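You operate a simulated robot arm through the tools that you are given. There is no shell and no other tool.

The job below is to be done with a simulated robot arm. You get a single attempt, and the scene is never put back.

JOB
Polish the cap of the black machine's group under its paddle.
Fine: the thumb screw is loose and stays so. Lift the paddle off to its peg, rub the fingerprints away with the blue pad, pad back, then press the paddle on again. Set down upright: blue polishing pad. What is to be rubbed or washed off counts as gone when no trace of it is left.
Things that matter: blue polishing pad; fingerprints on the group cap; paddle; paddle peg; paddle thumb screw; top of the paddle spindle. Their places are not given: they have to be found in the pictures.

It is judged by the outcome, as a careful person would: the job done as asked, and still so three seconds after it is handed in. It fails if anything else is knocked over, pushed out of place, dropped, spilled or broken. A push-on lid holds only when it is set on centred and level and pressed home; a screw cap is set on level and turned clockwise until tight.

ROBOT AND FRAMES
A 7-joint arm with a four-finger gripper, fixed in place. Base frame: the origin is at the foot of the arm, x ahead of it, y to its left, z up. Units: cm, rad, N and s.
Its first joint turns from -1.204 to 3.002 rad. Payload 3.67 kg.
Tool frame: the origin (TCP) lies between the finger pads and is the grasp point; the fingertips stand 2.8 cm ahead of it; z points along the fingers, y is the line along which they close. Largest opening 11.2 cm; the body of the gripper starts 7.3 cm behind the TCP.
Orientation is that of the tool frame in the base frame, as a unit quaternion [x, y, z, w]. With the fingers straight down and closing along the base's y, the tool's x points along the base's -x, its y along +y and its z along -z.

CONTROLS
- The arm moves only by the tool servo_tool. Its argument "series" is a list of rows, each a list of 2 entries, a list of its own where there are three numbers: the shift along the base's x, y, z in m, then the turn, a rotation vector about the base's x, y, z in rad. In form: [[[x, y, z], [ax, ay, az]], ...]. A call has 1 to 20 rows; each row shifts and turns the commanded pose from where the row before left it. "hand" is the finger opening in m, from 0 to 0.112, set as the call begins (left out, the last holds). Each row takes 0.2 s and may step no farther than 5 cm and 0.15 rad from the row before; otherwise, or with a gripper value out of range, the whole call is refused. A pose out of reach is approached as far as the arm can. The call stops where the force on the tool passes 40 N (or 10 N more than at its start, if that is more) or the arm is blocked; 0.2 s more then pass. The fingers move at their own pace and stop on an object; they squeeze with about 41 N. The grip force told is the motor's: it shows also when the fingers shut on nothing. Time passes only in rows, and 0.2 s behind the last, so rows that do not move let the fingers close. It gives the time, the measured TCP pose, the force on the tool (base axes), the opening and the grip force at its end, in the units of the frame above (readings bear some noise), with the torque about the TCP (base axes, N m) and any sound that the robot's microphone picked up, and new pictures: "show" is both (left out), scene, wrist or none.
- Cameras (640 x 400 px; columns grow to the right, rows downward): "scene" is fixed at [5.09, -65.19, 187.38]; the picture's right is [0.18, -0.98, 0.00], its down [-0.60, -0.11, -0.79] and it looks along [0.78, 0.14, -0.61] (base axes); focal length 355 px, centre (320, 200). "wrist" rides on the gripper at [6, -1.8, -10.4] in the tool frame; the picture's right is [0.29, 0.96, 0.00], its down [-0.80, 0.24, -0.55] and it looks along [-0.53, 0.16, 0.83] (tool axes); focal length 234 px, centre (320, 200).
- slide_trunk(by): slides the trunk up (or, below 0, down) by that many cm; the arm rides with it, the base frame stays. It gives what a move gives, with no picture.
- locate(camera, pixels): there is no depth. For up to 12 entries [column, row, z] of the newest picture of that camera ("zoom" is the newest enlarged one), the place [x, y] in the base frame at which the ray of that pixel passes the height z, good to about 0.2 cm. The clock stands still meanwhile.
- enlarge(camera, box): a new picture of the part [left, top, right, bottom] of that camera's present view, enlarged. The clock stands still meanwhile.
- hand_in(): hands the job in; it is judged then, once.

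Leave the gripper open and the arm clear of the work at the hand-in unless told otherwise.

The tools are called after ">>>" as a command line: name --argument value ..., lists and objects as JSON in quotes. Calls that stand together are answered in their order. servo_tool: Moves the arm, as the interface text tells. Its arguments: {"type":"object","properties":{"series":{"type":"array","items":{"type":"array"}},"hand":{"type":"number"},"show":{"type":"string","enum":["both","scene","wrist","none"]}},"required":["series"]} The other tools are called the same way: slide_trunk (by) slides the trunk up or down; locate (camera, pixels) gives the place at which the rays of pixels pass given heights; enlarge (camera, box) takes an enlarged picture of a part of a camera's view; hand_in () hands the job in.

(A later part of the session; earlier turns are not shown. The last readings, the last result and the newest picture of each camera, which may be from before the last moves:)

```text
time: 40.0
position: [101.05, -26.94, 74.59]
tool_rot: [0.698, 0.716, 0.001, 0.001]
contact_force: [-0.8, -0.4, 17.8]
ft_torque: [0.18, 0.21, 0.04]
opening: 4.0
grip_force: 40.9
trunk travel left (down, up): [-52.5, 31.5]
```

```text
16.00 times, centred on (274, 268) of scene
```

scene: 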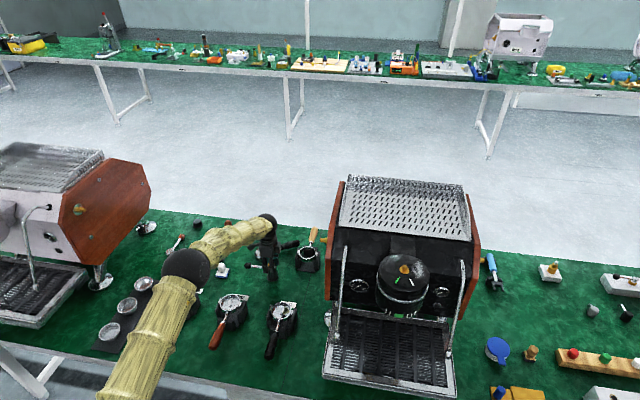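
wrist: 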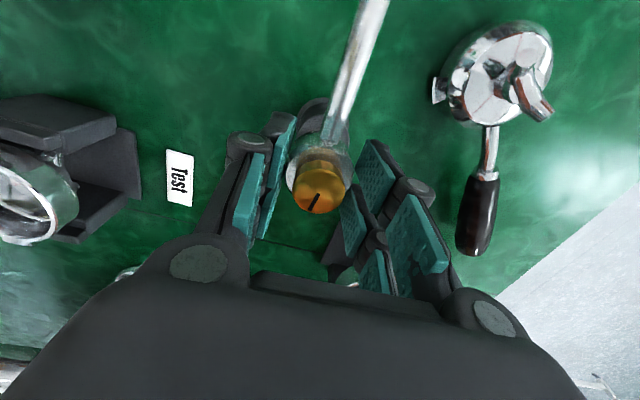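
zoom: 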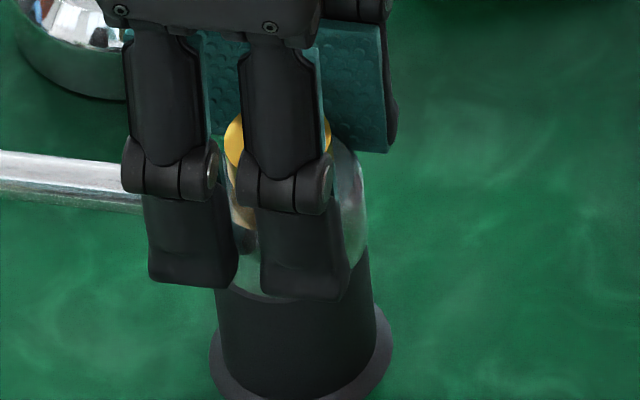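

Firmly seated (18 N reaction, no further motion). I'll unload, open the fingers, and rise.

>>> servo_tool --series '[[[0, 0, 0.0025], [0, 0, 0]], [[0, 0, 0], [0, 0, 0]]]' --show "none"

>>> servo_tool --series '[[[0, 0, 0], [0, 0, 0]], [[0, 0, 0], [0, 0, 0]]]' --hand 0.07 --show "both"

>>> enlarge --camera "scene" --box '[250, 250, 298, 285]'

```text
time: 40.6
position: [101.02, -26.95, 74.57]
tool_rot: [0.697, 0.717, 0.001, 0.0]
contact_force: [2.0, -1.9, 13.2]
ft_torque: [0.06, -0.25, -0.03]
opening: 4.02
grip_force: 41.2
trunk travel left (down, up): [-52.5, 31.5]
```

```text
time: 41.2
position: [100.98, -26.91, 74.38]
tool_rot: [0.698, 0.716, -0.001, -0.001]
contact_force: [0.5, -0.4, 0.0]
ft_torque: [-0.02, -0.02, 0.0]
opening: 6.99
grip_force: 0.1
trunk travel left (down, up): [-52.5, 31.5]
```

scene: 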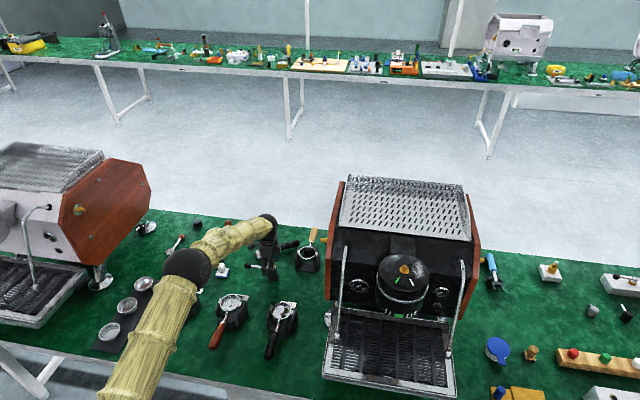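
wrist: 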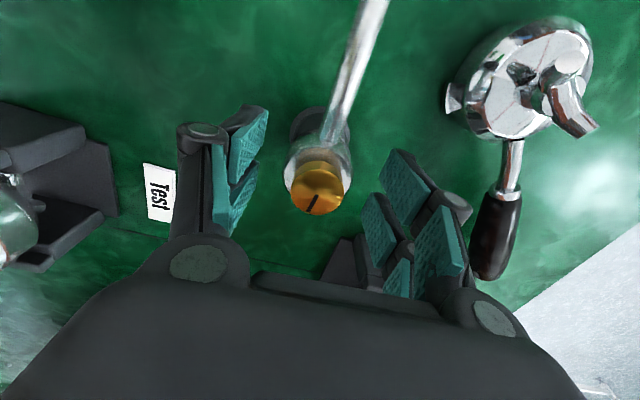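

```text
11.43 times, centred on (274, 268) of scene
```

zoom: 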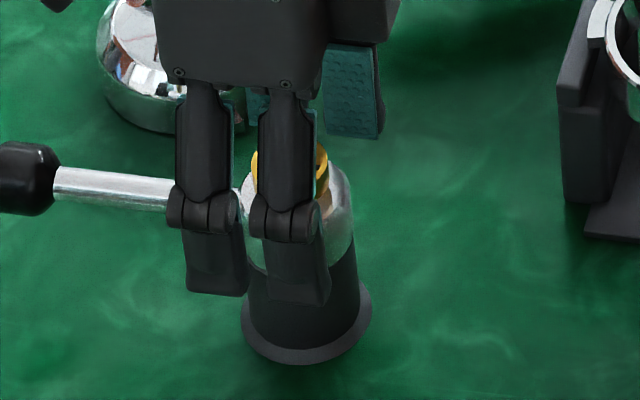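

The paddle sits on the peg, level. Now straight up 15 cm, then over toward the pad while turning the tool back to yaw 0 and opening.

>>> servo_tool --series '[[[0, 0, 0.02], [0, 0, 0]], [[0, 0, 0.03], [0, 0, 0]], [[0, 0, 0.04], [0, 0, 0]], [[0, 0, 0.04], [0, 0, 0]], [[-0.01, 0.01, 0.03], [0, 0, 0.1405]], [[-0.01, 0.02, 0.02], [0, 0, 0.1405]], [[-0.01, 0.02, 0], [0, 0, 0.1405]], [[-0.01, 0.02, 0], [0, 0, 0.1405]], [[-0.01, 0.02, 0], [0, 0, 0.1405]], [[-0.01, 0.02, 0], [0, 0, 0.1405]], [[-0.01, 0.02, 0], [0, 0, 0.1405]], [[-0.01, 0.02, 0], [0, 0, 0.1405]], [[-0.01, 0.02, 0], [0, 0, 0.1405]], [[-0.01, 0.02, 0], [0, 0, 0.1405]], [[-0.01, 0.02, 0], [0, 0, 0.1405]], [[0, 0, 0], [0, 0, 0]]]'

```text
time: 44.6
position: [89.97, -6.05, 92.51]
tool_rot: [-0.001, 1.0, 0.001, 0.0]
contact_force: [-0.1, -0.3, -0.6]
ft_torque: [0.06, 0.02, 0.01]
opening: 7.0
grip_force: 0.1
trunk travel left (down, up): [-52.5, 31.5]
```

scene: 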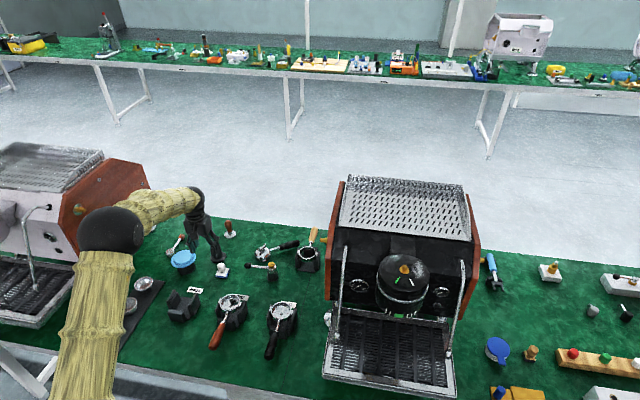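
wrist: 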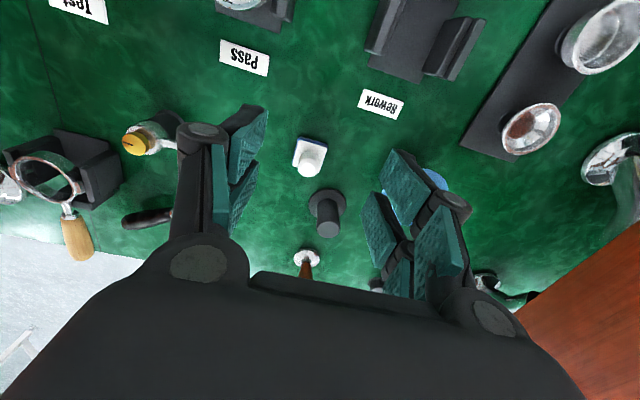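

The pad is at wrist (310,157), free-standing. Zooming on it to measure position, size and orientation.

>>> enlarge --camera "wrist" --box '[280, 130, 344, 185]'

>>> enlarge --camera "scene" --box '[206, 256, 238, 280]'

>>> enlarge --camera "scene" --box '[240, 250, 300, 290]'

```text
7.27 times, centred on (312, 158) of wrist
```

zoom: 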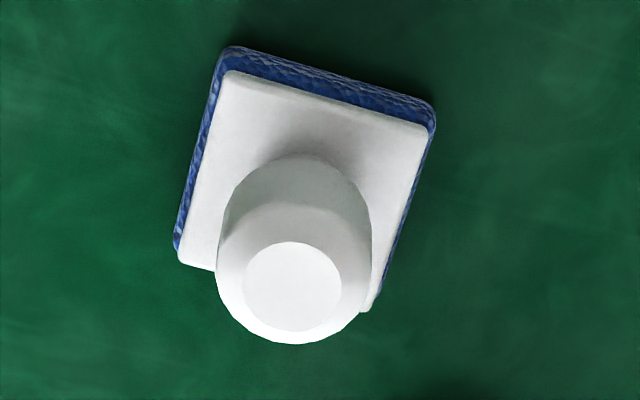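

```text
16.00 times, centred on (222, 268) of scene
```

zoom: 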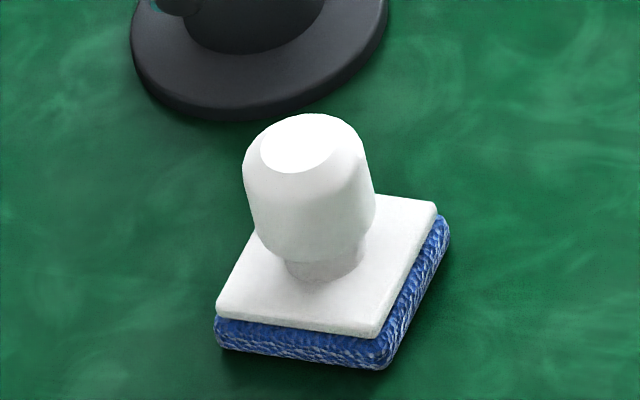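

```text
10.00 times, centred on (270, 270) of scene
```

zoom: 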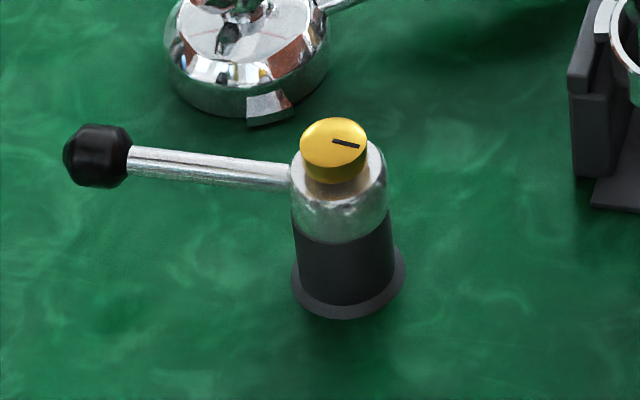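

>>> locate --camera "wrist" --pixels '[[299.35, 137.1, 67.3], [327.8, 146.3, 67.3], [292.05, 164.2, 67.3], [299.6, 140.4, 68.5], [326.9, 148.1, 68.5], [292.7, 166.5, 68.5], [318.2, 173.4, 68.5], [308.15, 170, 72], [308.15, 170, 73], [297.7, 167.6, 71.5], [319, 167.6, 71.5]]'

>>> locate --camera "scene" --pixels '[[220.6, 265.3, 72], [220.6, 265.3, 73], [220.6, 265.3, 71], [215.4, 277.8, 67], [225.6, 278.8, 67], [215.6, 275.5, 68.5], [225.4, 276.7, 68.5], [229.3, 268.2, 68.5], [219.4, 267.7, 68.5]]'

```text
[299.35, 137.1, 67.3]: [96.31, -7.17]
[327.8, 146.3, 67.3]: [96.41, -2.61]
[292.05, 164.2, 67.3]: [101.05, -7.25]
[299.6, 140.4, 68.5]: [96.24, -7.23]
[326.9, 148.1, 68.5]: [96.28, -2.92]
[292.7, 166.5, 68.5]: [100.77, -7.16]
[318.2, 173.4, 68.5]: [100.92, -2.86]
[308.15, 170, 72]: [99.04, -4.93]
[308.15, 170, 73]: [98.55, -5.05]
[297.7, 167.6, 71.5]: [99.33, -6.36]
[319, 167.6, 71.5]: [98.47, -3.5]
```

```text
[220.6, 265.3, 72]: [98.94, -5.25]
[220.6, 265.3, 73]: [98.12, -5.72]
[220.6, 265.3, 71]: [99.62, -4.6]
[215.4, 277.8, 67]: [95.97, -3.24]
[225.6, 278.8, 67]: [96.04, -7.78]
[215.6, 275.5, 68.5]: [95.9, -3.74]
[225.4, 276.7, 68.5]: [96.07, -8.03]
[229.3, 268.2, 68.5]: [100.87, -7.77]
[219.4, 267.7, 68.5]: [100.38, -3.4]
```

The pad's plate is about 4.6×4.3 cm, axis-aligned, centre ≈(98.6,-5.2). I'll go above it at z≈80 and check centring.

>>> servo_tool --series '[[[0.04, 0.0085, 0], [0, 0, 0]], [[0.046, 0, 0], [0, 0, 0]], [[0, 0, -0.04], [0, 0, 0]], [[0, 0, -0.04], [0, 0, 0]], [[0, 0, -0.045], [0, 0, 0]], [[0, 0, 0], [0, 0, 0]]]'

>>> enlarge --camera "wrist" --box '[260, 70, 380, 220]'

>>> enlarge --camera "scene" --box '[196, 246, 248, 284]'

```text
time: 46.0
position: [98.64, -4.76, 79.95]
tool_rot: [-0.001, 1.0, -0.001, 0.0]
contact_force: [-0.1, -0.1, 0.3]
ft_torque: [0.0, -0.01, -0.01]
opening: 7.02
grip_force: 0.1
trunk travel left (down, up): [-52.5, 31.5]
```

scene: 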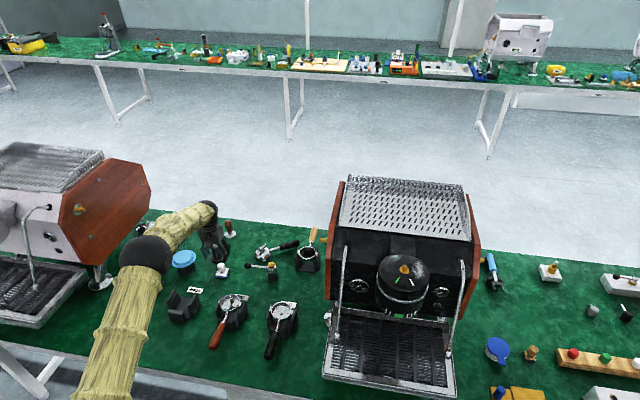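
wrist: 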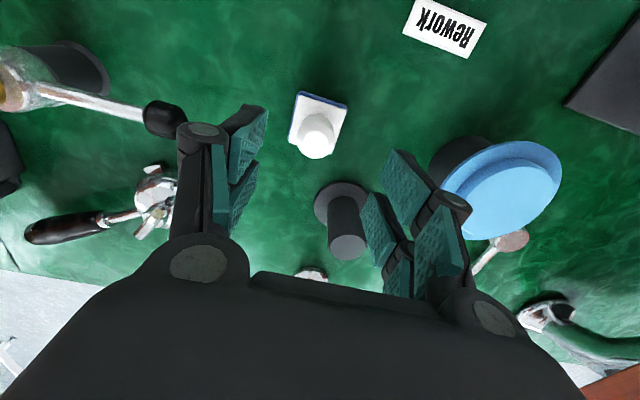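

```text
2.67 times, centred on (320, 145) of wrist
```

zoom: 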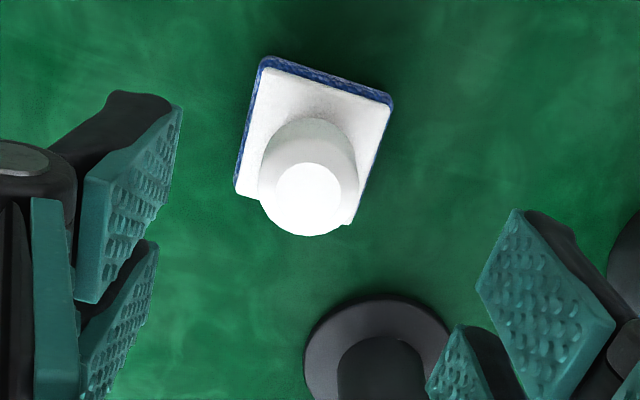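

```text
10.53 times, centred on (222, 265) of scene
```

zoom: 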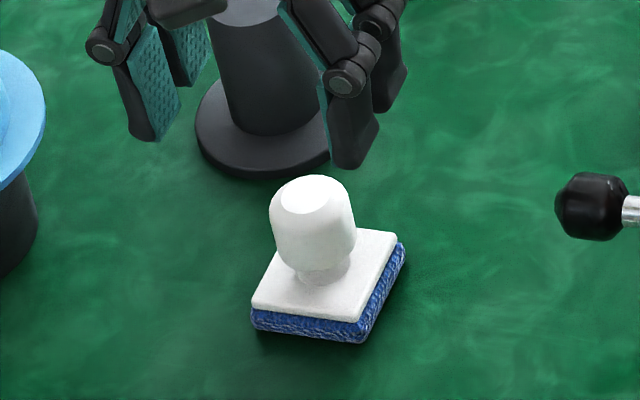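

Knob is ~0.3 cm toward -y of the tool centre. Correct and go down to z≈73.5, checking the force.

>>> servo_tool --series '[[[0, -0.003, -0.025], [0, 0, 0]], [[0, 0, -0.025], [0, 0, 0]], [[0, 0, -0.015], [0, 0, 0]], [[0, 0, 0], [0, 0, 0]]]'

>>> enlarge --camera "wrist" --box '[240, 90, 400, 250]'

>>> enlarge --camera "scene" --box '[196, 246, 248, 284]'

```text
time: 47.0
position: [98.54, -5.2, 73.48]
tool_rot: [-0.001, 1.0, 0.0, 0.0]
contact_force: [-0.3, 0.4, 0.1]
ft_torque: [-0.01, 0.02, 0.03]
opening: 7.02
grip_force: 0.1
trunk travel left (down, up): [-52.5, 31.5]
```

scene: 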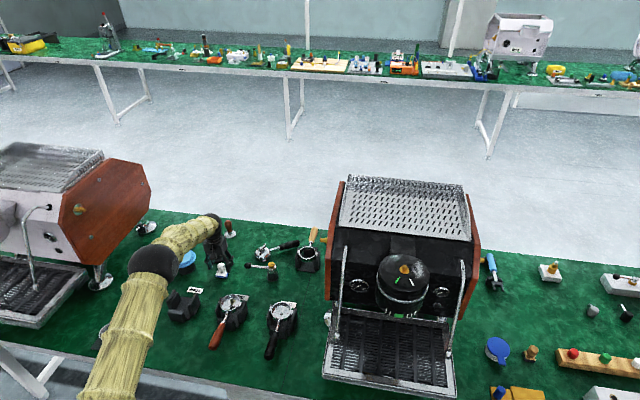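
wrist: 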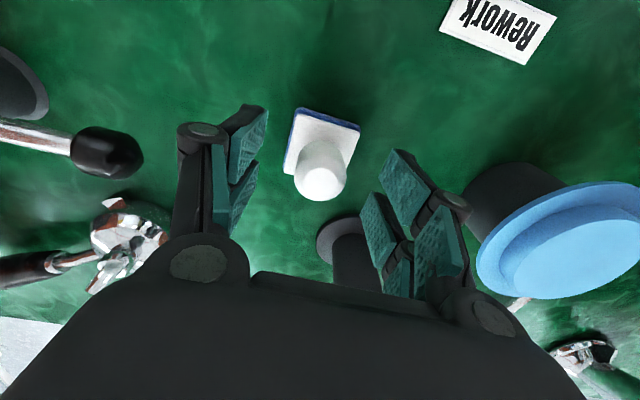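

```text
2.50 times, centred on (320, 170) of wrist
```

zoom: 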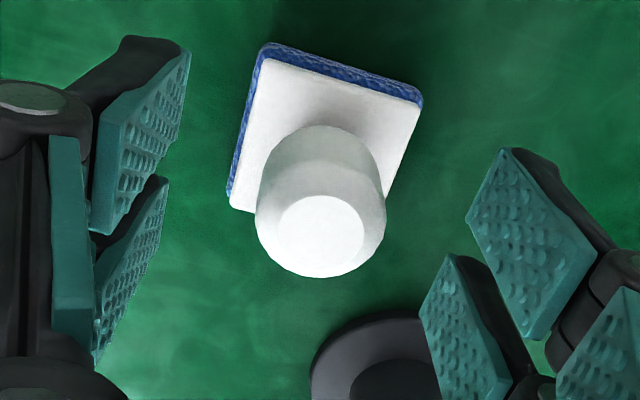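

```text
10.53 times, centred on (222, 265) of scene
```

zoom: 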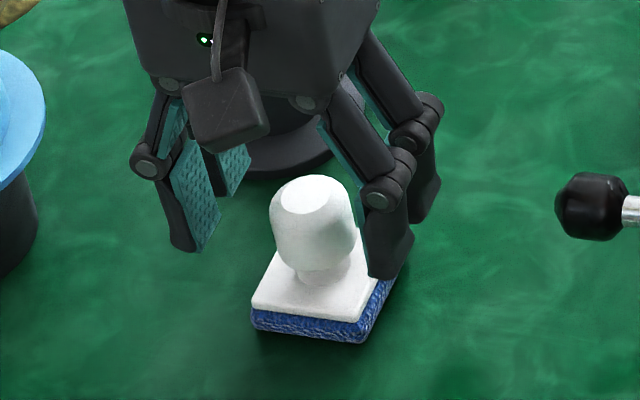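

Centred. Lower by 0.8 cm and close on the knob.

>>> servo_tool --series '[[[0, 0, -0.004], [0, 0, 0]], [[0, 0, -0.004], [0, 0, 0]], [[0, 0, 0], [0, 0, 0]]]' --show "none"

>>> servo_tool --series '[[[0, 0, 0], [0, 0, 0]], [[0, 0, 0], [0, 0, 0]], [[0, 0, 0], [0, 0, 0]]]' --hand 0.015

>>> enlarge --camera "scene" --box '[196, 246, 248, 284]'

>>> enlarge --camera "wrist" --box '[240, 90, 400, 250]'

```text
time: 47.8
position: [98.61, -5.37, 72.7]
tool_rot: [-0.001, 1.0, 0.0, 0.0]
contact_force: [0.6, 0.5, -0.4]
ft_torque: [0.02, -0.04, 0.0]
opening: 7.01
grip_force: 0.1
trunk travel left (down, up): [-52.5, 31.5]
```

```text
time: 48.6
position: [98.58, -5.28, 72.8]
tool_rot: [-0.001, 1.0, 0.0, 0.0]
contact_force: [-0.8, 0.7, -0.1]
ft_torque: [0.07, 0.03, 0.01]
opening: 2.87
grip_force: 40.7
trunk travel left (down, up): [-52.5, 31.5]
```

scene: 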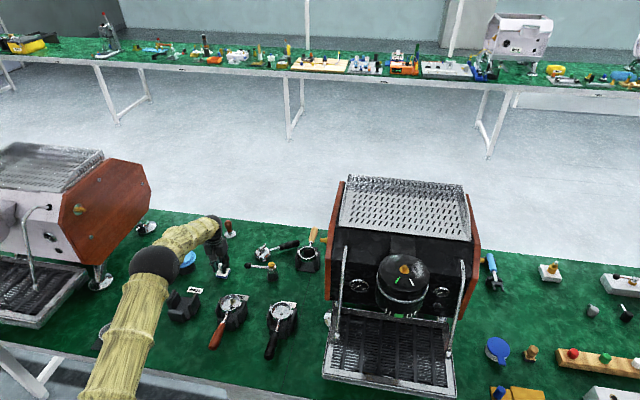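
wrist: 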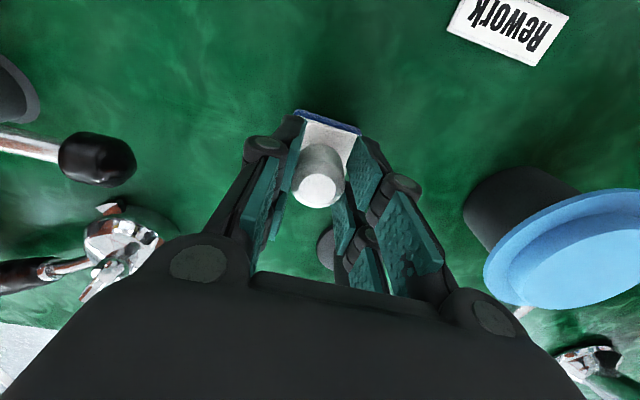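

```text
10.53 times, centred on (222, 265) of scene
```

zoom: 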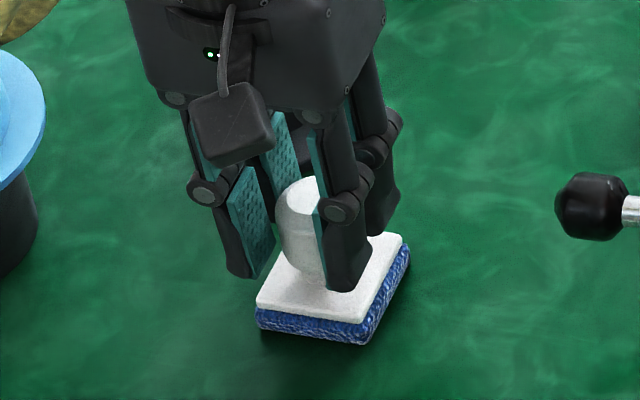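

```text
2.50 times, centred on (320, 170) of wrist
```

zoom: 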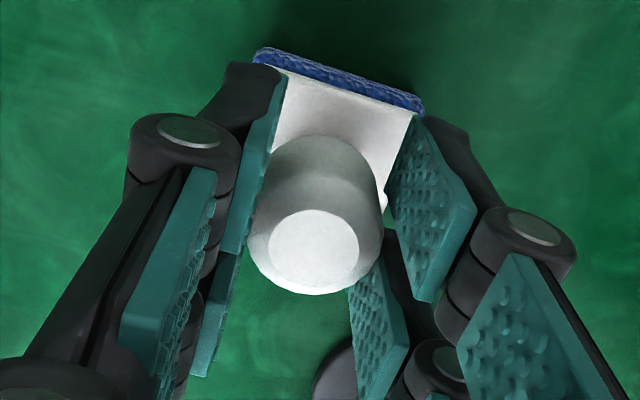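

Knob gripped (2.87 cm, 41 N). Remember the rest pose: TCP (98.6,-5.3,72.75), yaw 0. Lift gently.

>>> servo_tool --series '[[[0, 0, 0.005], [0, 0, 0]], [[0, 0, 0.01], [0, 0, 0]], [[0, 0, 0.02], [0, 0, 0]], [[0, 0, 0.04], [0, 0, 0]], [[0, 0, 0.045], [0, 0, 0]], [[0, 0, 0.045], [0, 0, 0]], [[0, 0, 0], [0, 0, 0]]]'

>>> enlarge --camera "scene" --box '[180, 215, 260, 265]'

```text
time: 50.2
position: [98.69, -5.45, 89.1]
tool_rot: [-0.001, 1.0, 0.0, -0.001]
contact_force: [0.0, -0.1, -1.2]
ft_torque: [0.04, 0.0, 0.01]
opening: 2.85
grip_force: 40.8
trunk travel left (down, up): [-52.5, 31.5]
```

scene: 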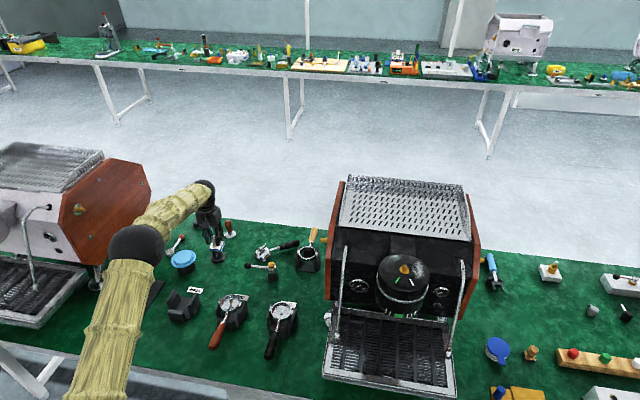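
wrist: 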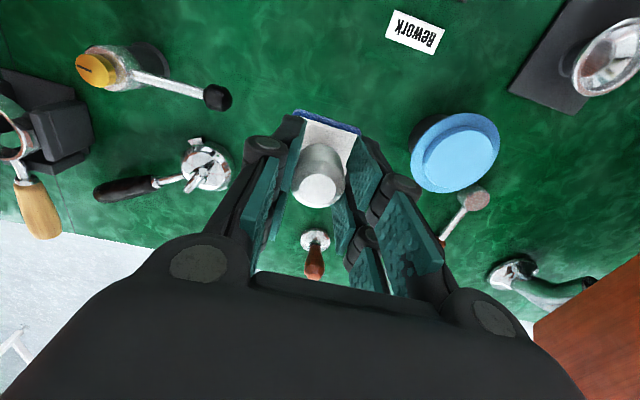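

```text
8.00 times, centred on (220, 240) of scene
```

zoom: 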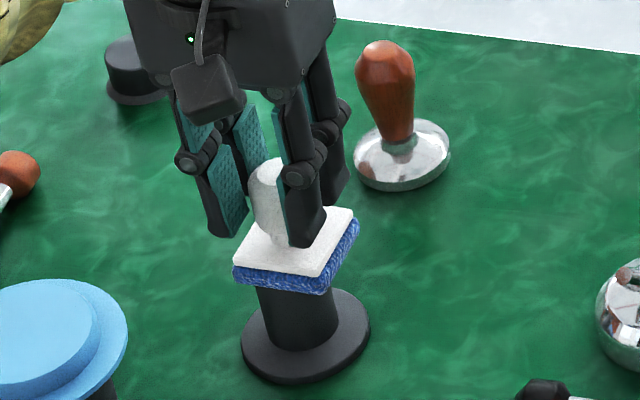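

Pad hangs level. Raising the trunk 20 cm back up, and locating the fingerprint patch outline on the cap (z≈115.3).

>>> slide_trunk --by 20

>>> enlarge --camera "scene" --box '[374, 246, 438, 296]'

>>> locate --camera "scene" --pixels '[[417.25, 260.6, 115.3], [412, 264.4, 115.3], [412.9, 270, 115.3], [417.5, 279, 115.3], [424.75, 275.6, 115.3], [425.75, 270, 115.3], [422.9, 263.75, 115.3], [404.5, 267.5, 115.3], [429.5, 271, 115.3], [379, 270, 115.3], [404, 251.5, 115.3]]'

```text
time: 52.3
position: [98.71, -5.47, 109.23]
tool_rot: [-0.001, 1.0, -0.001, 0.0]
contact_force: [-0.3, 0.4, -0.6]
ft_torque: [-0.01, 0.01, -0.01]
opening: 2.88
grip_force: 41.0
trunk travel left (down, up): [-72.5, 11.5]
```

```text
8.00 times, centred on (406, 271) of scene
```

zoom: 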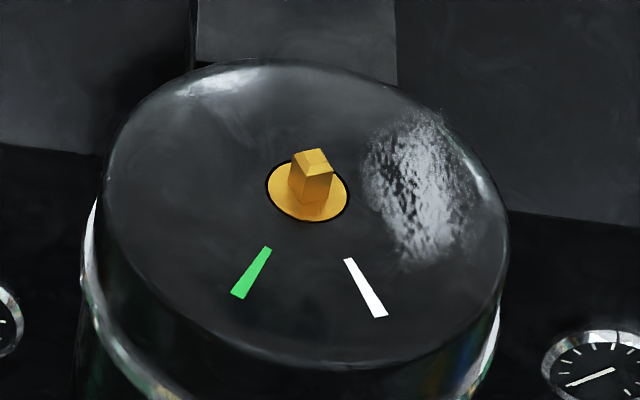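

```text
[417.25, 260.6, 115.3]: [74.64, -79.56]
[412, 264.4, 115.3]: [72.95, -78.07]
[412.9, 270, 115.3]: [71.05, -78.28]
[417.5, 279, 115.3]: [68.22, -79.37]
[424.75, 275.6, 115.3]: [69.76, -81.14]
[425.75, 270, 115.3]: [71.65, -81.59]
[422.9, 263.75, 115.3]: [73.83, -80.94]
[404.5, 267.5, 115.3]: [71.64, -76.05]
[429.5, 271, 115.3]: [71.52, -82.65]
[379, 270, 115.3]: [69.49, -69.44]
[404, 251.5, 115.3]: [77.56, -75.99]
```

Patch spans about x 68–74.7, y −78 to −81.6; spindle at (71.0,−76.05). The pad at yaw 0 (±2.15 in y) centred at y≈−79.9 clears the key by ~1 cm. I'll carry it high over the machine.

>>> servo_tool --series '[[[-0.033, 0, 0.034], [0, 0, 0]], [[-0.033, 0, 0.034], [0, 0, 0]], [[-0.033, 0, 0.034], [0, 0, 0]], [[-0.033, 0, 0.034], [0, 0, 0]], [[-0.033, 0, 0.034], [0, 0, 0]], [[-0.033, 0, 0.034], [0, 0, 0]], [[-0.033, 0, 0.034], [0, 0, 0]], [[-0.01, -0.04, 0], [0, 0, 0]], [[0, -0.045, 0], [0, 0, 0]], [[0, -0.045, 0], [0, 0, 0]], [[0, -0.045, 0], [0, 0, 0]], [[0, -0.045, 0], [0, 0, 0]], [[0, -0.045, 0], [0, 0, 0]], [[0, -0.045, 0], [0, 0, 0]], [[0, -0.045, 0], [0, 0, 0]], [[0, -0.045, 0], [0, 0, 0]], [[0, 0, 0], [0, 0, 0]]]' --show "none"

>>> servo_tool --series '[[[0, -0.045, 0], [0, 0, 0]], [[0, -0.045, 0], [0, 0, 0]], [[0, -0.045, 0], [0, 0, 0]], [[0, -0.045, 0], [0, 0, 0]], [[0, -0.045, 0], [0, 0, 0]], [[0, -0.045, 0], [0, 0, 0]], [[0, -0.045, 0], [0, 0, 0]], [[0, -0.03, 0], [0, 0, 0]], [[0, 0, 0], [0, 0, 0]], [[0, 0, 0], [0, 0, 0]]]'

```text
time: 55.9
position: [74.57, -45.52, 133.31]
tool_rot: [0.0, 1.0, -0.001, 0.0]
contact_force: [0.5, 1.0, -0.6]
ft_torque: [-0.05, -0.01, 0.03]
opening: 2.86
grip_force: 40.7
trunk travel left (down, up): [-72.5, 11.5]
```

```text
time: 58.1
position: [74.6, -79.49, 133.04]
tool_rot: [-0.002, 1.0, -0.001, 0.0]
contact_force: [0.4, -0.4, 0.1]
ft_torque: [0.03, 0.02, 0.0]
opening: 2.88
grip_force: 41.3
trunk travel left (down, up): [-72.5, 11.5]
```

scene: 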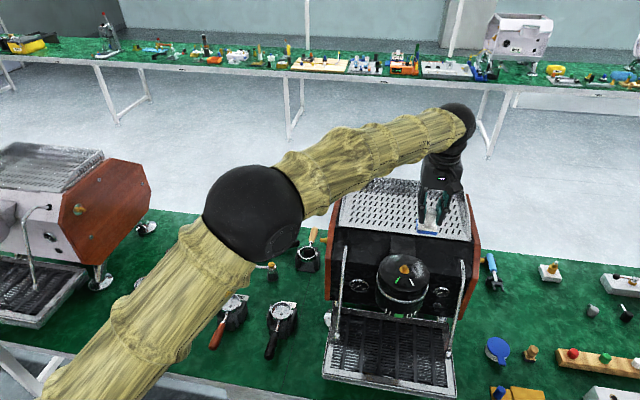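
wrist: 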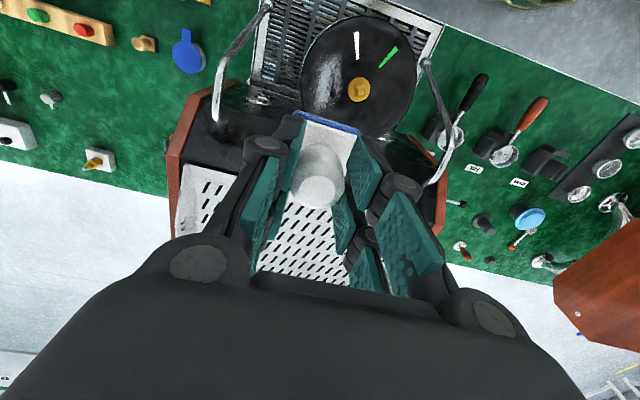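

Reach is fine. Move to (71.5,-79.9) and descend to z≈123.5.

>>> servo_tool --series '[[[-0.031, -0.004, -0.02], [0, 0, 0]], [[0, 0, -0.03], [0, 0, 0]], [[0, 0, -0.03], [0, 0, 0]], [[0, 0, -0.015], [0, 0, 0]], [[0, 0, 0], [0, 0, 0]]]'

>>> enlarge --camera "scene" --box '[374, 236, 454, 296]'

>>> enlarge --camera "wrist" --box '[240, 50, 440, 220]'

```text
time: 59.3
position: [71.32, -80.75, 123.57]
tool_rot: [-0.001, 1.0, 0.002, 0.0]
contact_force: [0.3, -0.5, 0.3]
ft_torque: [0.01, 0.0, 0.01]
opening: 2.87
grip_force: 41.0
trunk travel left (down, up): [-72.5, 11.5]
```

scene: 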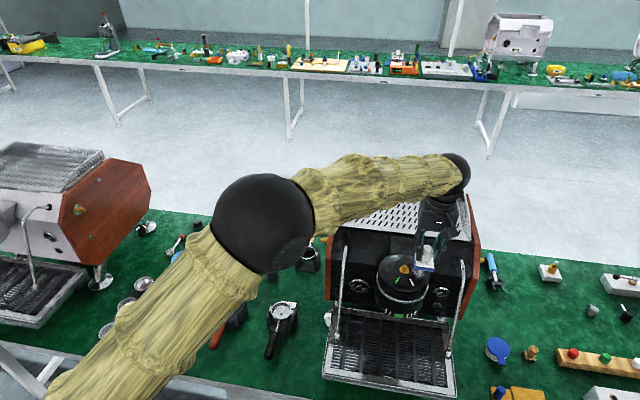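
wrist: 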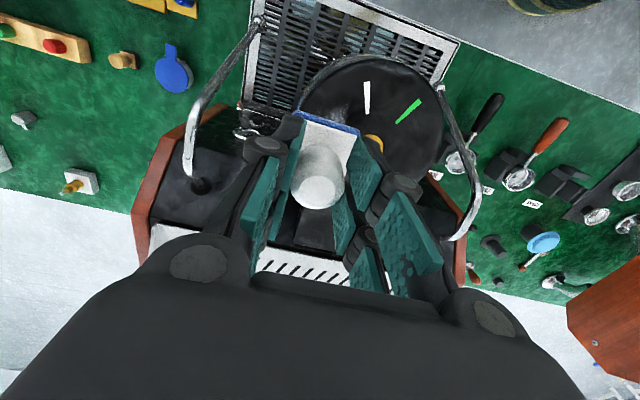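

```text
6.67 times, centred on (414, 266) of scene
```

zoom: 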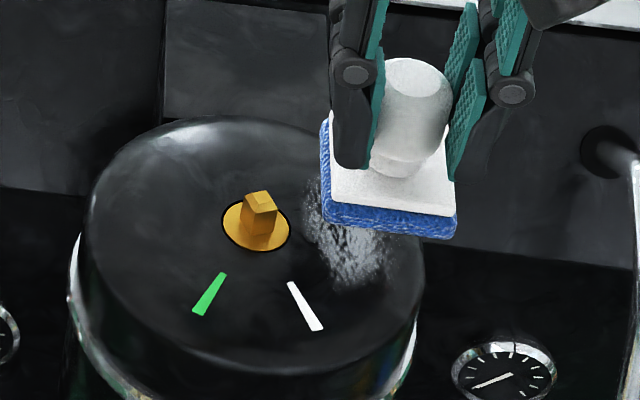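

```text
2.35 times, centred on (340, 135) of wrist
```

zoom: 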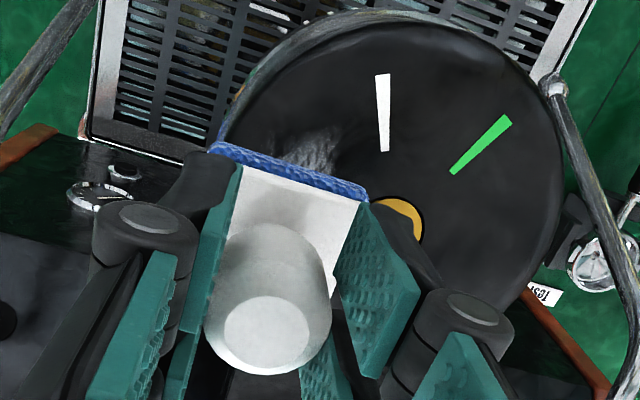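

The tool is at y≈-80.7, a bit far out; shift +0.75 in y and lower in small steps to contact.

>>> servo_tool --series '[[[0, 0.0075, -0.005], [0, 0, 0]], [[0, 0, -0.005], [0, 0, 0]], [[0, 0, -0.004], [0, 0, 0]], [[0, 0, -0.003], [0, 0, 0]], [[0, 0, 0], [0, 0, 0]]]'

>>> enlarge --camera "scene" --box '[374, 236, 454, 296]'

```text
time: 60.5
position: [71.25, -79.73, 121.77]
tool_rot: [0.0, 1.0, 0.001, 0.0]
contact_force: [-0.5, -0.2, -0.9]
ft_torque: [0.03, -0.03, -0.01]
opening: 2.86
grip_force: 41.4
trunk travel left (down, up): [-72.5, 11.5]
```

scene: 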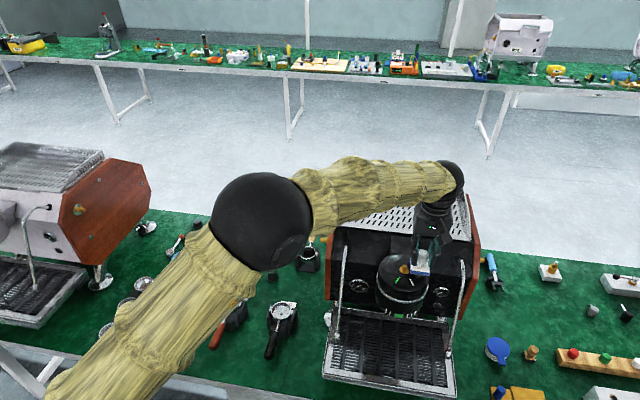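
wrist: 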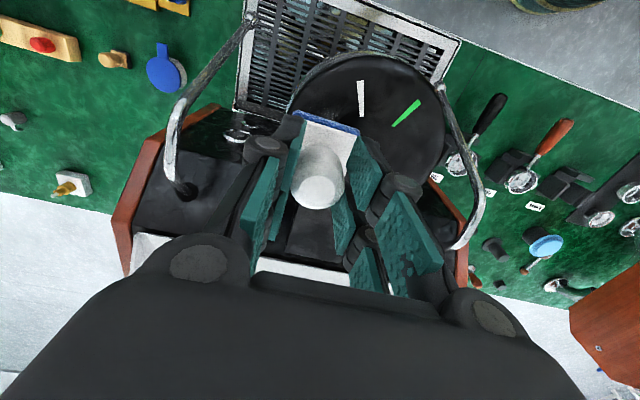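

```text
6.67 times, centred on (414, 266) of scene
```

zoom: 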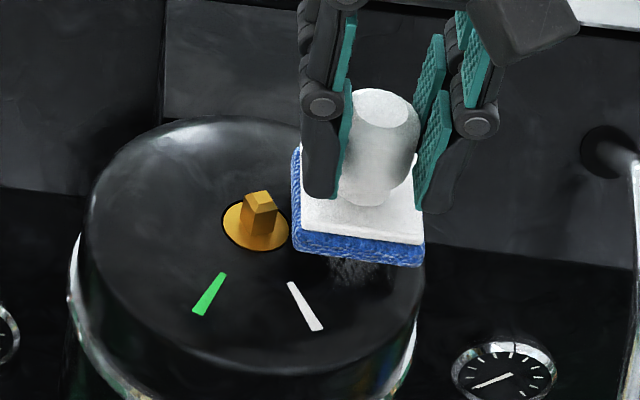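

Pad's inner edge is just beyond the brass disc. Lowering gently until contact.

>>> servo_tool --series '[[[0, 0, -0.003], [0, 0, 0]], [[0, 0, -0.002], [0, 0, 0]], [[0, 0, 0], [0, 0, 0]]]' --show "none"

>>> servo_tool --series '[[[0, 0, -0.002], [0, 0, 0]], [[0, 0, -0.001], [0, 0, 0]], [[0, 0, 0], [0, 0, 0]]]' --show "none"

```text
time: 61.3
position: [71.44, -79.72, 121.26]
tool_rot: [-0.001, 1.0, 0.0, 0.0]
contact_force: [0.7, -0.4, -0.7]
ft_torque: [-0.02, -0.03, -0.01]
opening: 2.85
grip_force: 41.1
trunk travel left (down, up): [-72.5, 11.5]
```

```text
time: 62.1
position: [71.42, -79.66, 121.0]
tool_rot: [-0.001, 1.0, 0.0, 0.0]
contact_force: [0.7, -0.5, -1.0]
ft_torque: [0.02, 0.0, -0.01]
opening: 2.88
grip_force: 41.7
trunk travel left (down, up): [-72.5, 11.5]
```

No contact yet at z 121.0; continue.

>>> servo_tool --series '[[[0, 0, -0.002], [0, 0, 0]], [[0, 0, -0.001], [0, 0, 0]], [[0, 0, 0], [0, 0, 0]]]' --show "none"

>>> servo_tool --series '[[[0, 0, -0.002], [0, 0, 0]], [[0, 0, -0.001], [0, 0, 0]], [[0, 0, 0], [0, 0, 0]]]' --show "scene"

>>> enlarge --camera "scene" --box '[374, 236, 454, 296]'

```text
time: 62.9
position: [71.39, -79.7, 120.83]
tool_rot: [-0.001, 1.0, -0.001, 0.001]
contact_force: [2.7, -2.5, 8.7]
ft_torque: [-0.11, -0.11, 0.01]
opening: 2.86
grip_force: 40.7
trunk travel left (down, up): [-72.5, 11.5]
```

```text
time: 63.7
position: [71.47, -79.51, 120.81]
tool_rot: [-0.001, 1.0, -0.002, 0.003]
contact_force: [9.3, -10.2, 33.2]
ft_torque: [-0.29, -0.37, -0.06]
opening: 2.88
grip_force: 40.9
trunk travel left (down, up): [-72.5, 11.5]
```

scene: 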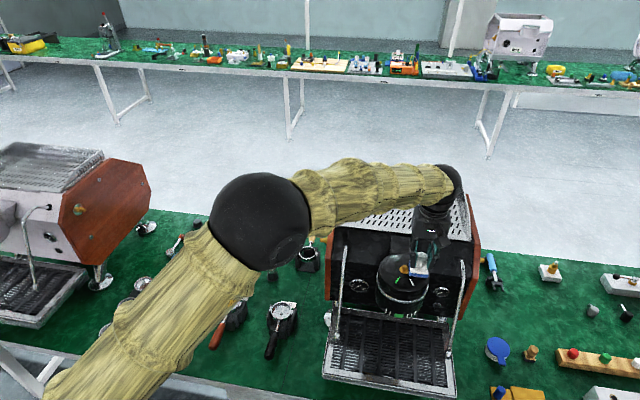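

```text
6.67 times, centred on (414, 266) of scene
```

zoom: 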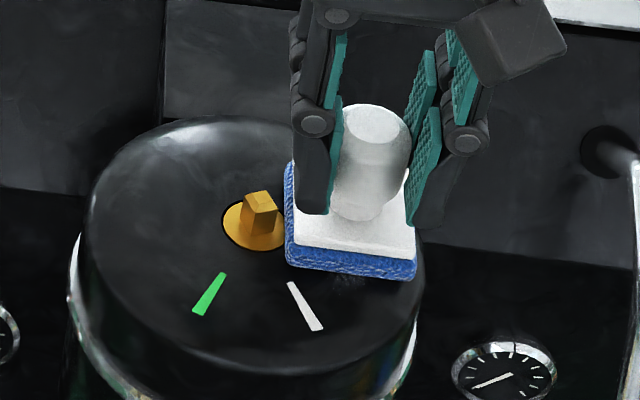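

Contact at z≈120.8 with 33 N. I'll ease off 0.2 cm to ~15 N and rub with strokes along x (±2.2 cm).

>>> servo_tool --series '[[[0, -0.001, 0.0018], [0, 0, 0]], [[0.011, 0, 0], [0, 0, 0]], [[0.011, 0, 0], [0, 0, 0]], [[-0.011, 0, 0], [0, 0, 0]], [[-0.011, 0, 0], [0, 0, 0]], [[-0.011, 0, 0], [0, 0, 0]], [[-0.011, 0, 0], [0, 0, 0]], [[0.011, 0, 0], [0, 0, 0]], [[0.011, 0, 0], [0, 0, 0]], [[0, 0, 0], [0, 0, 0]]]' --show "scene"

>>> enlarge --camera "scene" --box '[374, 236, 454, 296]'

```text
time: 65.9
position: [71.23, -79.63, 120.77]
tool_rot: [-0.001, 1.0, 0.0, 0.0]
contact_force: [-7.7, -4.1, 18.4]
ft_torque: [-0.23, 0.29, -0.04]
opening: 2.87
grip_force: 40.9
trunk travel left (down, up): [-72.5, 11.5]
```

scene: 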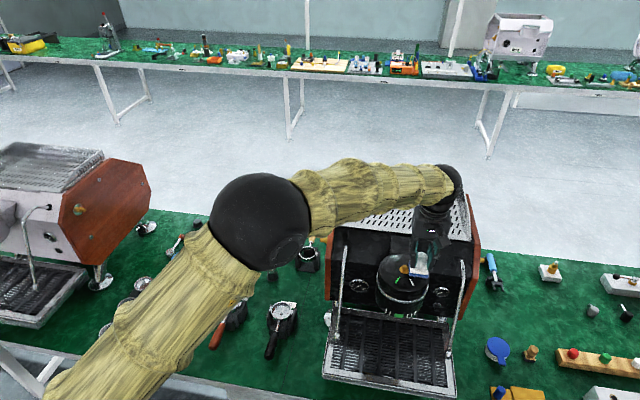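

```text
6.67 times, centred on (414, 266) of scene
```

zoom: 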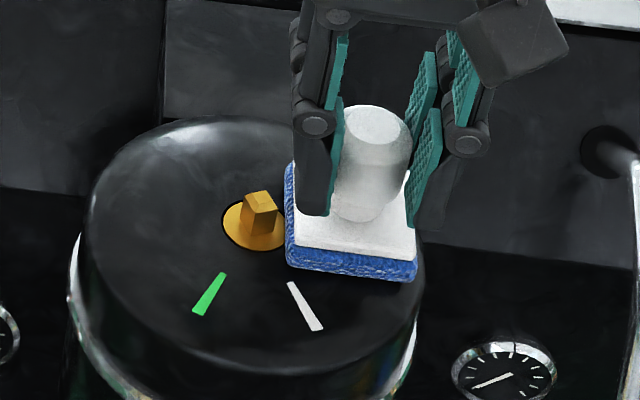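

The visible part in front is clean already. More strokes, first shifted outward (-y 0.5), then inward.

>>> servo_tool --series '[[[0.011, 0, 0], [0, 0, 0]], [[0.011, 0, 0], [0, 0, 0]], [[0, -0.005, 0], [0, 0, 0]], [[-0.011, 0, 0], [0, 0, 0]], [[-0.011, 0, 0], [0, 0, 0]], [[-0.011, 0, 0], [0, 0, 0]], [[-0.011, 0, 0], [0, 0, 0]], [[0.011, 0, 0], [0, 0, 0]], [[0.011, 0, 0], [0, 0, 0]], [[0.011, 0, 0], [0, 0, 0]], [[0.011, 0, 0], [0, 0, 0]], [[0, 0.006, 0], [0, 0, 0]], [[-0.011, 0, 0], [0, 0, 0]], [[-0.011, 0, 0], [0, 0, 0]], [[-0.011, 0, 0], [0, 0, 0]], [[-0.011, 0, 0], [0, 0, 0]], [[0.011, 0, 0], [0, 0, 0]], [[0.011, -0.001, 0], [0, 0, 0]], [[0, 0, 0], [0, 0, 0]]]' --show "none"

>>> servo_tool --series '[[[0, 0, 0.005], [0, 0, 0]], [[0, 0, 0.02], [0, 0, 0]], [[0, -0.01, 0.03], [0, 0, 0]], [[0, 0, 0.03], [0, 0, 0]], [[0.03, 0, 0.03], [0, 0, 0]], [[0, 0, 0], [0, 0, 0]]]'

>>> enlarge --camera "scene" --box '[374, 246, 438, 296]'

>>> enlarge --camera "wrist" --box '[280, 20, 440, 150]'

```text
time: 69.9
position: [71.1, -79.65, 120.82]
tool_rot: [-0.001, 1.0, 0.0, 0.001]
contact_force: [-9.5, -4.2, 17.6]
ft_torque: [-0.24, 0.42, -0.01]
opening: 2.84
grip_force: 41.0
trunk travel left (down, up): [-72.5, 11.5]
```

```text
time: 71.3
position: [74.21, -80.98, 132.27]
tool_rot: [-0.002, 1.0, 0.001, 0.001]
contact_force: [-0.5, -0.9, -0.5]
ft_torque: [-0.03, -0.07, 0.03]
opening: 2.87
grip_force: 40.5
trunk travel left (down, up): [-72.5, 11.5]
```

scene: 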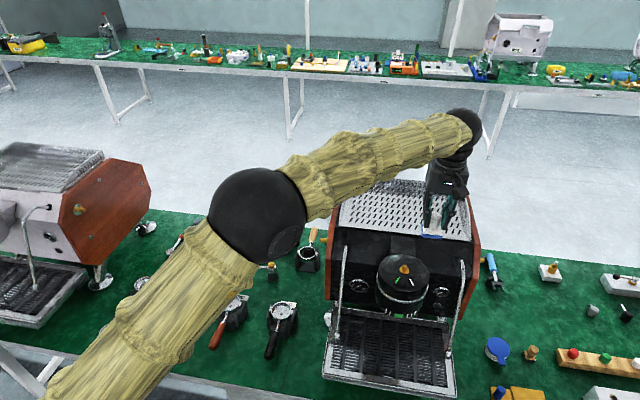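
wrist: 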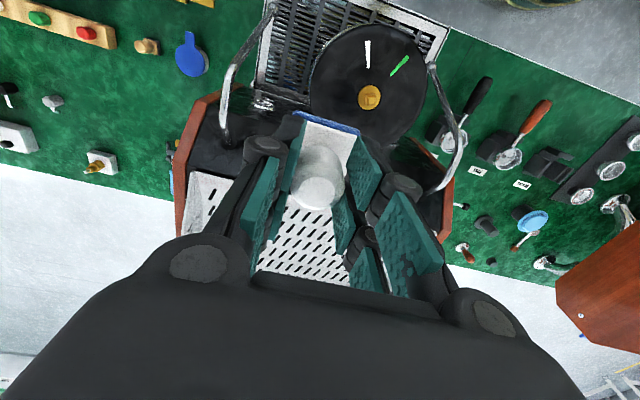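

```text
8.00 times, centred on (406, 271) of scene
```

zoom: 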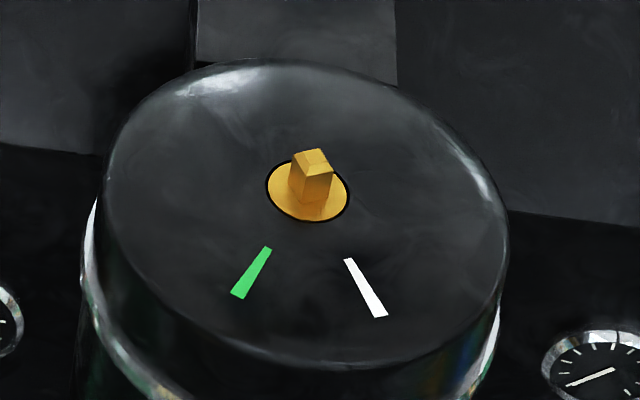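

```text
3.08 times, centred on (360, 85) of wrist
```

zoom: 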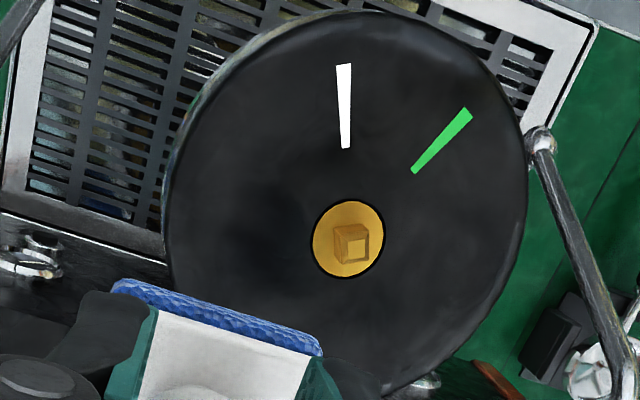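

The patch looks gone. A closer check for leftovers.

>>> enlarge --camera "scene" --box '[402, 255, 434, 285]'

>>> enlarge --camera "wrist" --box '[305, 50, 375, 130]'

```text
13.33 times, centred on (418, 270) of scene
```

zoom: 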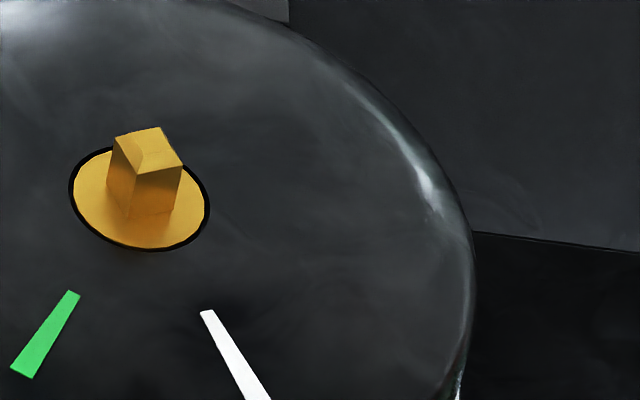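

```text
5.00 times, centred on (340, 90) of wrist
```

zoom: 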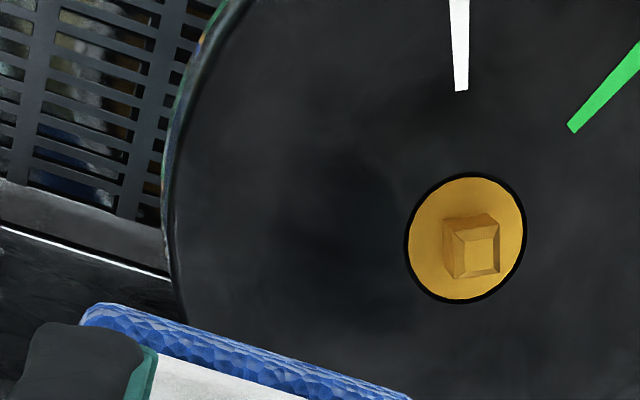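

All clean. Carry the pad back the way it came.

>>> servo_tool --series '[[[0, 0.04, 0.01], [0, 0, 0]], [[0, 0.045, 0], [0, 0, 0]], [[0, 0.045, 0], [0, 0, 0]], [[0, 0.045, 0], [0, 0, 0]], [[0, 0.045, 0], [0, 0, 0]], [[0, 0.045, 0], [0, 0, 0]], [[0, 0.045, 0], [0, 0, 0]], [[0, 0.045, 0], [0, 0, 0]], [[0, 0.045, 0], [0, 0, 0]], [[0, 0.045, 0], [0, 0, 0]], [[0, 0.045, 0], [0, 0, 0]], [[0, 0.045, 0], [0, 0, 0]], [[0, 0.045, 0], [0, 0, 0]], [[0, 0.045, 0], [0, 0, 0]], [[0, 0.045, 0], [0, 0, 0]], [[0, 0.045, 0], [0, 0, 0]], [[0, 0.035, 0], [0, 0, 0]], [[0, 0.005, 0], [0, 0, 0]], [[0, 0, 0], [0, 0, 0]]]' --show "none"

>>> servo_tool --series '[[[0.034, 0, -0.034], [0, 0, 0]], [[0.034, 0, -0.034], [0, 0, 0]], [[0.034, 0, -0.034], [0, 0, 0]], [[0.034, 0, -0.034], [0, 0, 0]], [[0.034, 0, -0.034], [0, 0, 0]], [[0.034, 0, -0.034], [0, 0, 0]], [[0.034, 0, -0.034], [0, 0, 0]], [[0, 0, 0], [0, 0, 0]], [[0, 0, 0], [0, 0, 0]]]' --show "none"

>>> slide_trunk --by -20

```text
time: 75.3
position: [74.43, -5.33, 133.07]
tool_rot: [-0.001, 1.0, -0.001, 0.0]
contact_force: [0.0, 0.1, -0.2]
ft_torque: [-0.03, 0.0, 0.0]
opening: 2.87
grip_force: 40.9
trunk travel left (down, up): [-72.5, 11.5]
```

```text
time: 77.3
position: [98.45, -5.47, 109.08]
tool_rot: [0.0, 1.0, 0.001, -0.001]
contact_force: [-0.1, -0.8, -1.2]
ft_torque: [0.0, 0.03, 0.0]
opening: 2.86
grip_force: 40.5
trunk travel left (down, up): [-72.5, 11.5]
```

```text
time: 79.5
position: [98.32, -5.44, 89.1]
tool_rot: [-0.001, 1.0, 0.0, 0.0]
contact_force: [0.3, -0.5, -1.3]
ft_torque: [0.01, -0.03, -0.02]
opening: 2.85
grip_force: 40.6
trunk travel left (down, up): [-52.5, 31.5]
```

Pad is above its old place at z 89. Lower to just above the table (z≈73.3) and look.

>>> servo_tool --series '[[[0.002, 0.001, -0.04], [0, 0, 0]], [[0, 0, -0.04], [0, 0, 0]], [[0, 0, -0.04], [0, 0, 0]], [[0, 0, -0.02], [0, 0, 0]], [[0, 0, -0.015], [0, 0, 0]], [[0, 0, 0], [0, 0, 0]]]'

>>> enlarge --camera "scene" --box '[196, 246, 248, 284]'

```text
time: 80.9
position: [98.5, -5.32, 73.52]
tool_rot: [-0.001, 1.0, 0.0, 0.0]
contact_force: [-0.1, -0.5, -0.2]
ft_torque: [0.01, 0.0, -0.01]
opening: 2.86
grip_force: 41.6
trunk travel left (down, up): [-52.5, 31.5]
```

scene: 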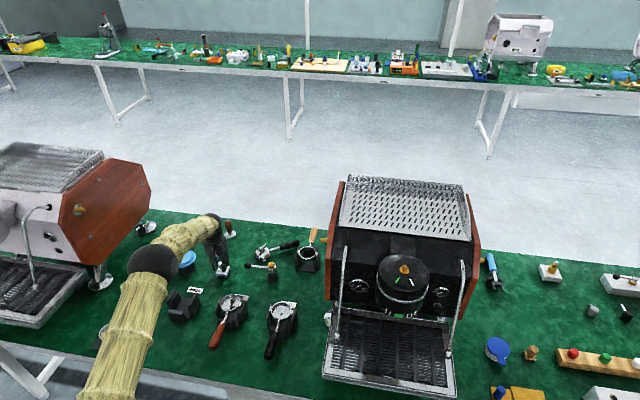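
wrist: 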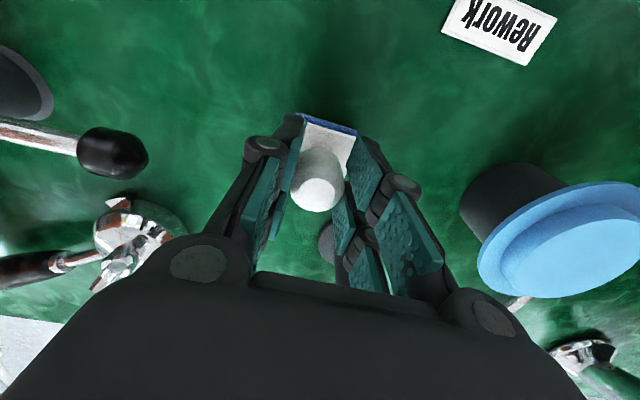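

```text
10.53 times, centred on (222, 265) of scene
```

zoom: 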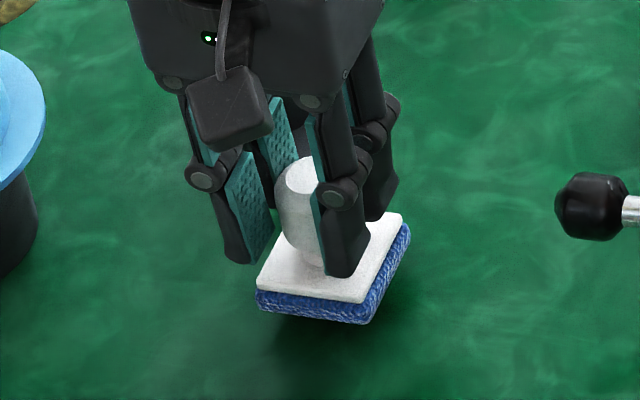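

Level and in place. Lower gently until contact.

>>> servo_tool --series '[[[0, 0, -0.004], [0, 0, 0]], [[0, 0, -0.002], [0, 0, 0]], [[0, 0, 0], [0, 0, 0]]]' --show "none"

>>> servo_tool --series '[[[0, 0, -0.001], [0, 0, 0]], [[0, 0, -0.001], [0, 0, 0]], [[0, 0, 0], [0, 0, 0]]]' --show "none"

```text
time: 81.7
position: [98.56, -5.41, 72.9]
tool_rot: [-0.001, 1.0, 0.0, 0.0]
contact_force: [0.3, 0.4, 0.3]
ft_torque: [0.0, 0.03, 0.0]
opening: 2.87
grip_force: 41.3
trunk travel left (down, up): [-52.5, 31.5]
```

```text
time: 82.5
position: [98.63, -5.44, 72.78]
tool_rot: [-0.001, 1.0, 0.0, 0.0]
contact_force: [0.0, 1.1, -0.2]
ft_torque: [0.01, 0.0, -0.01]
opening: 2.87
grip_force: 41.3
trunk travel left (down, up): [-52.5, 31.5]
```

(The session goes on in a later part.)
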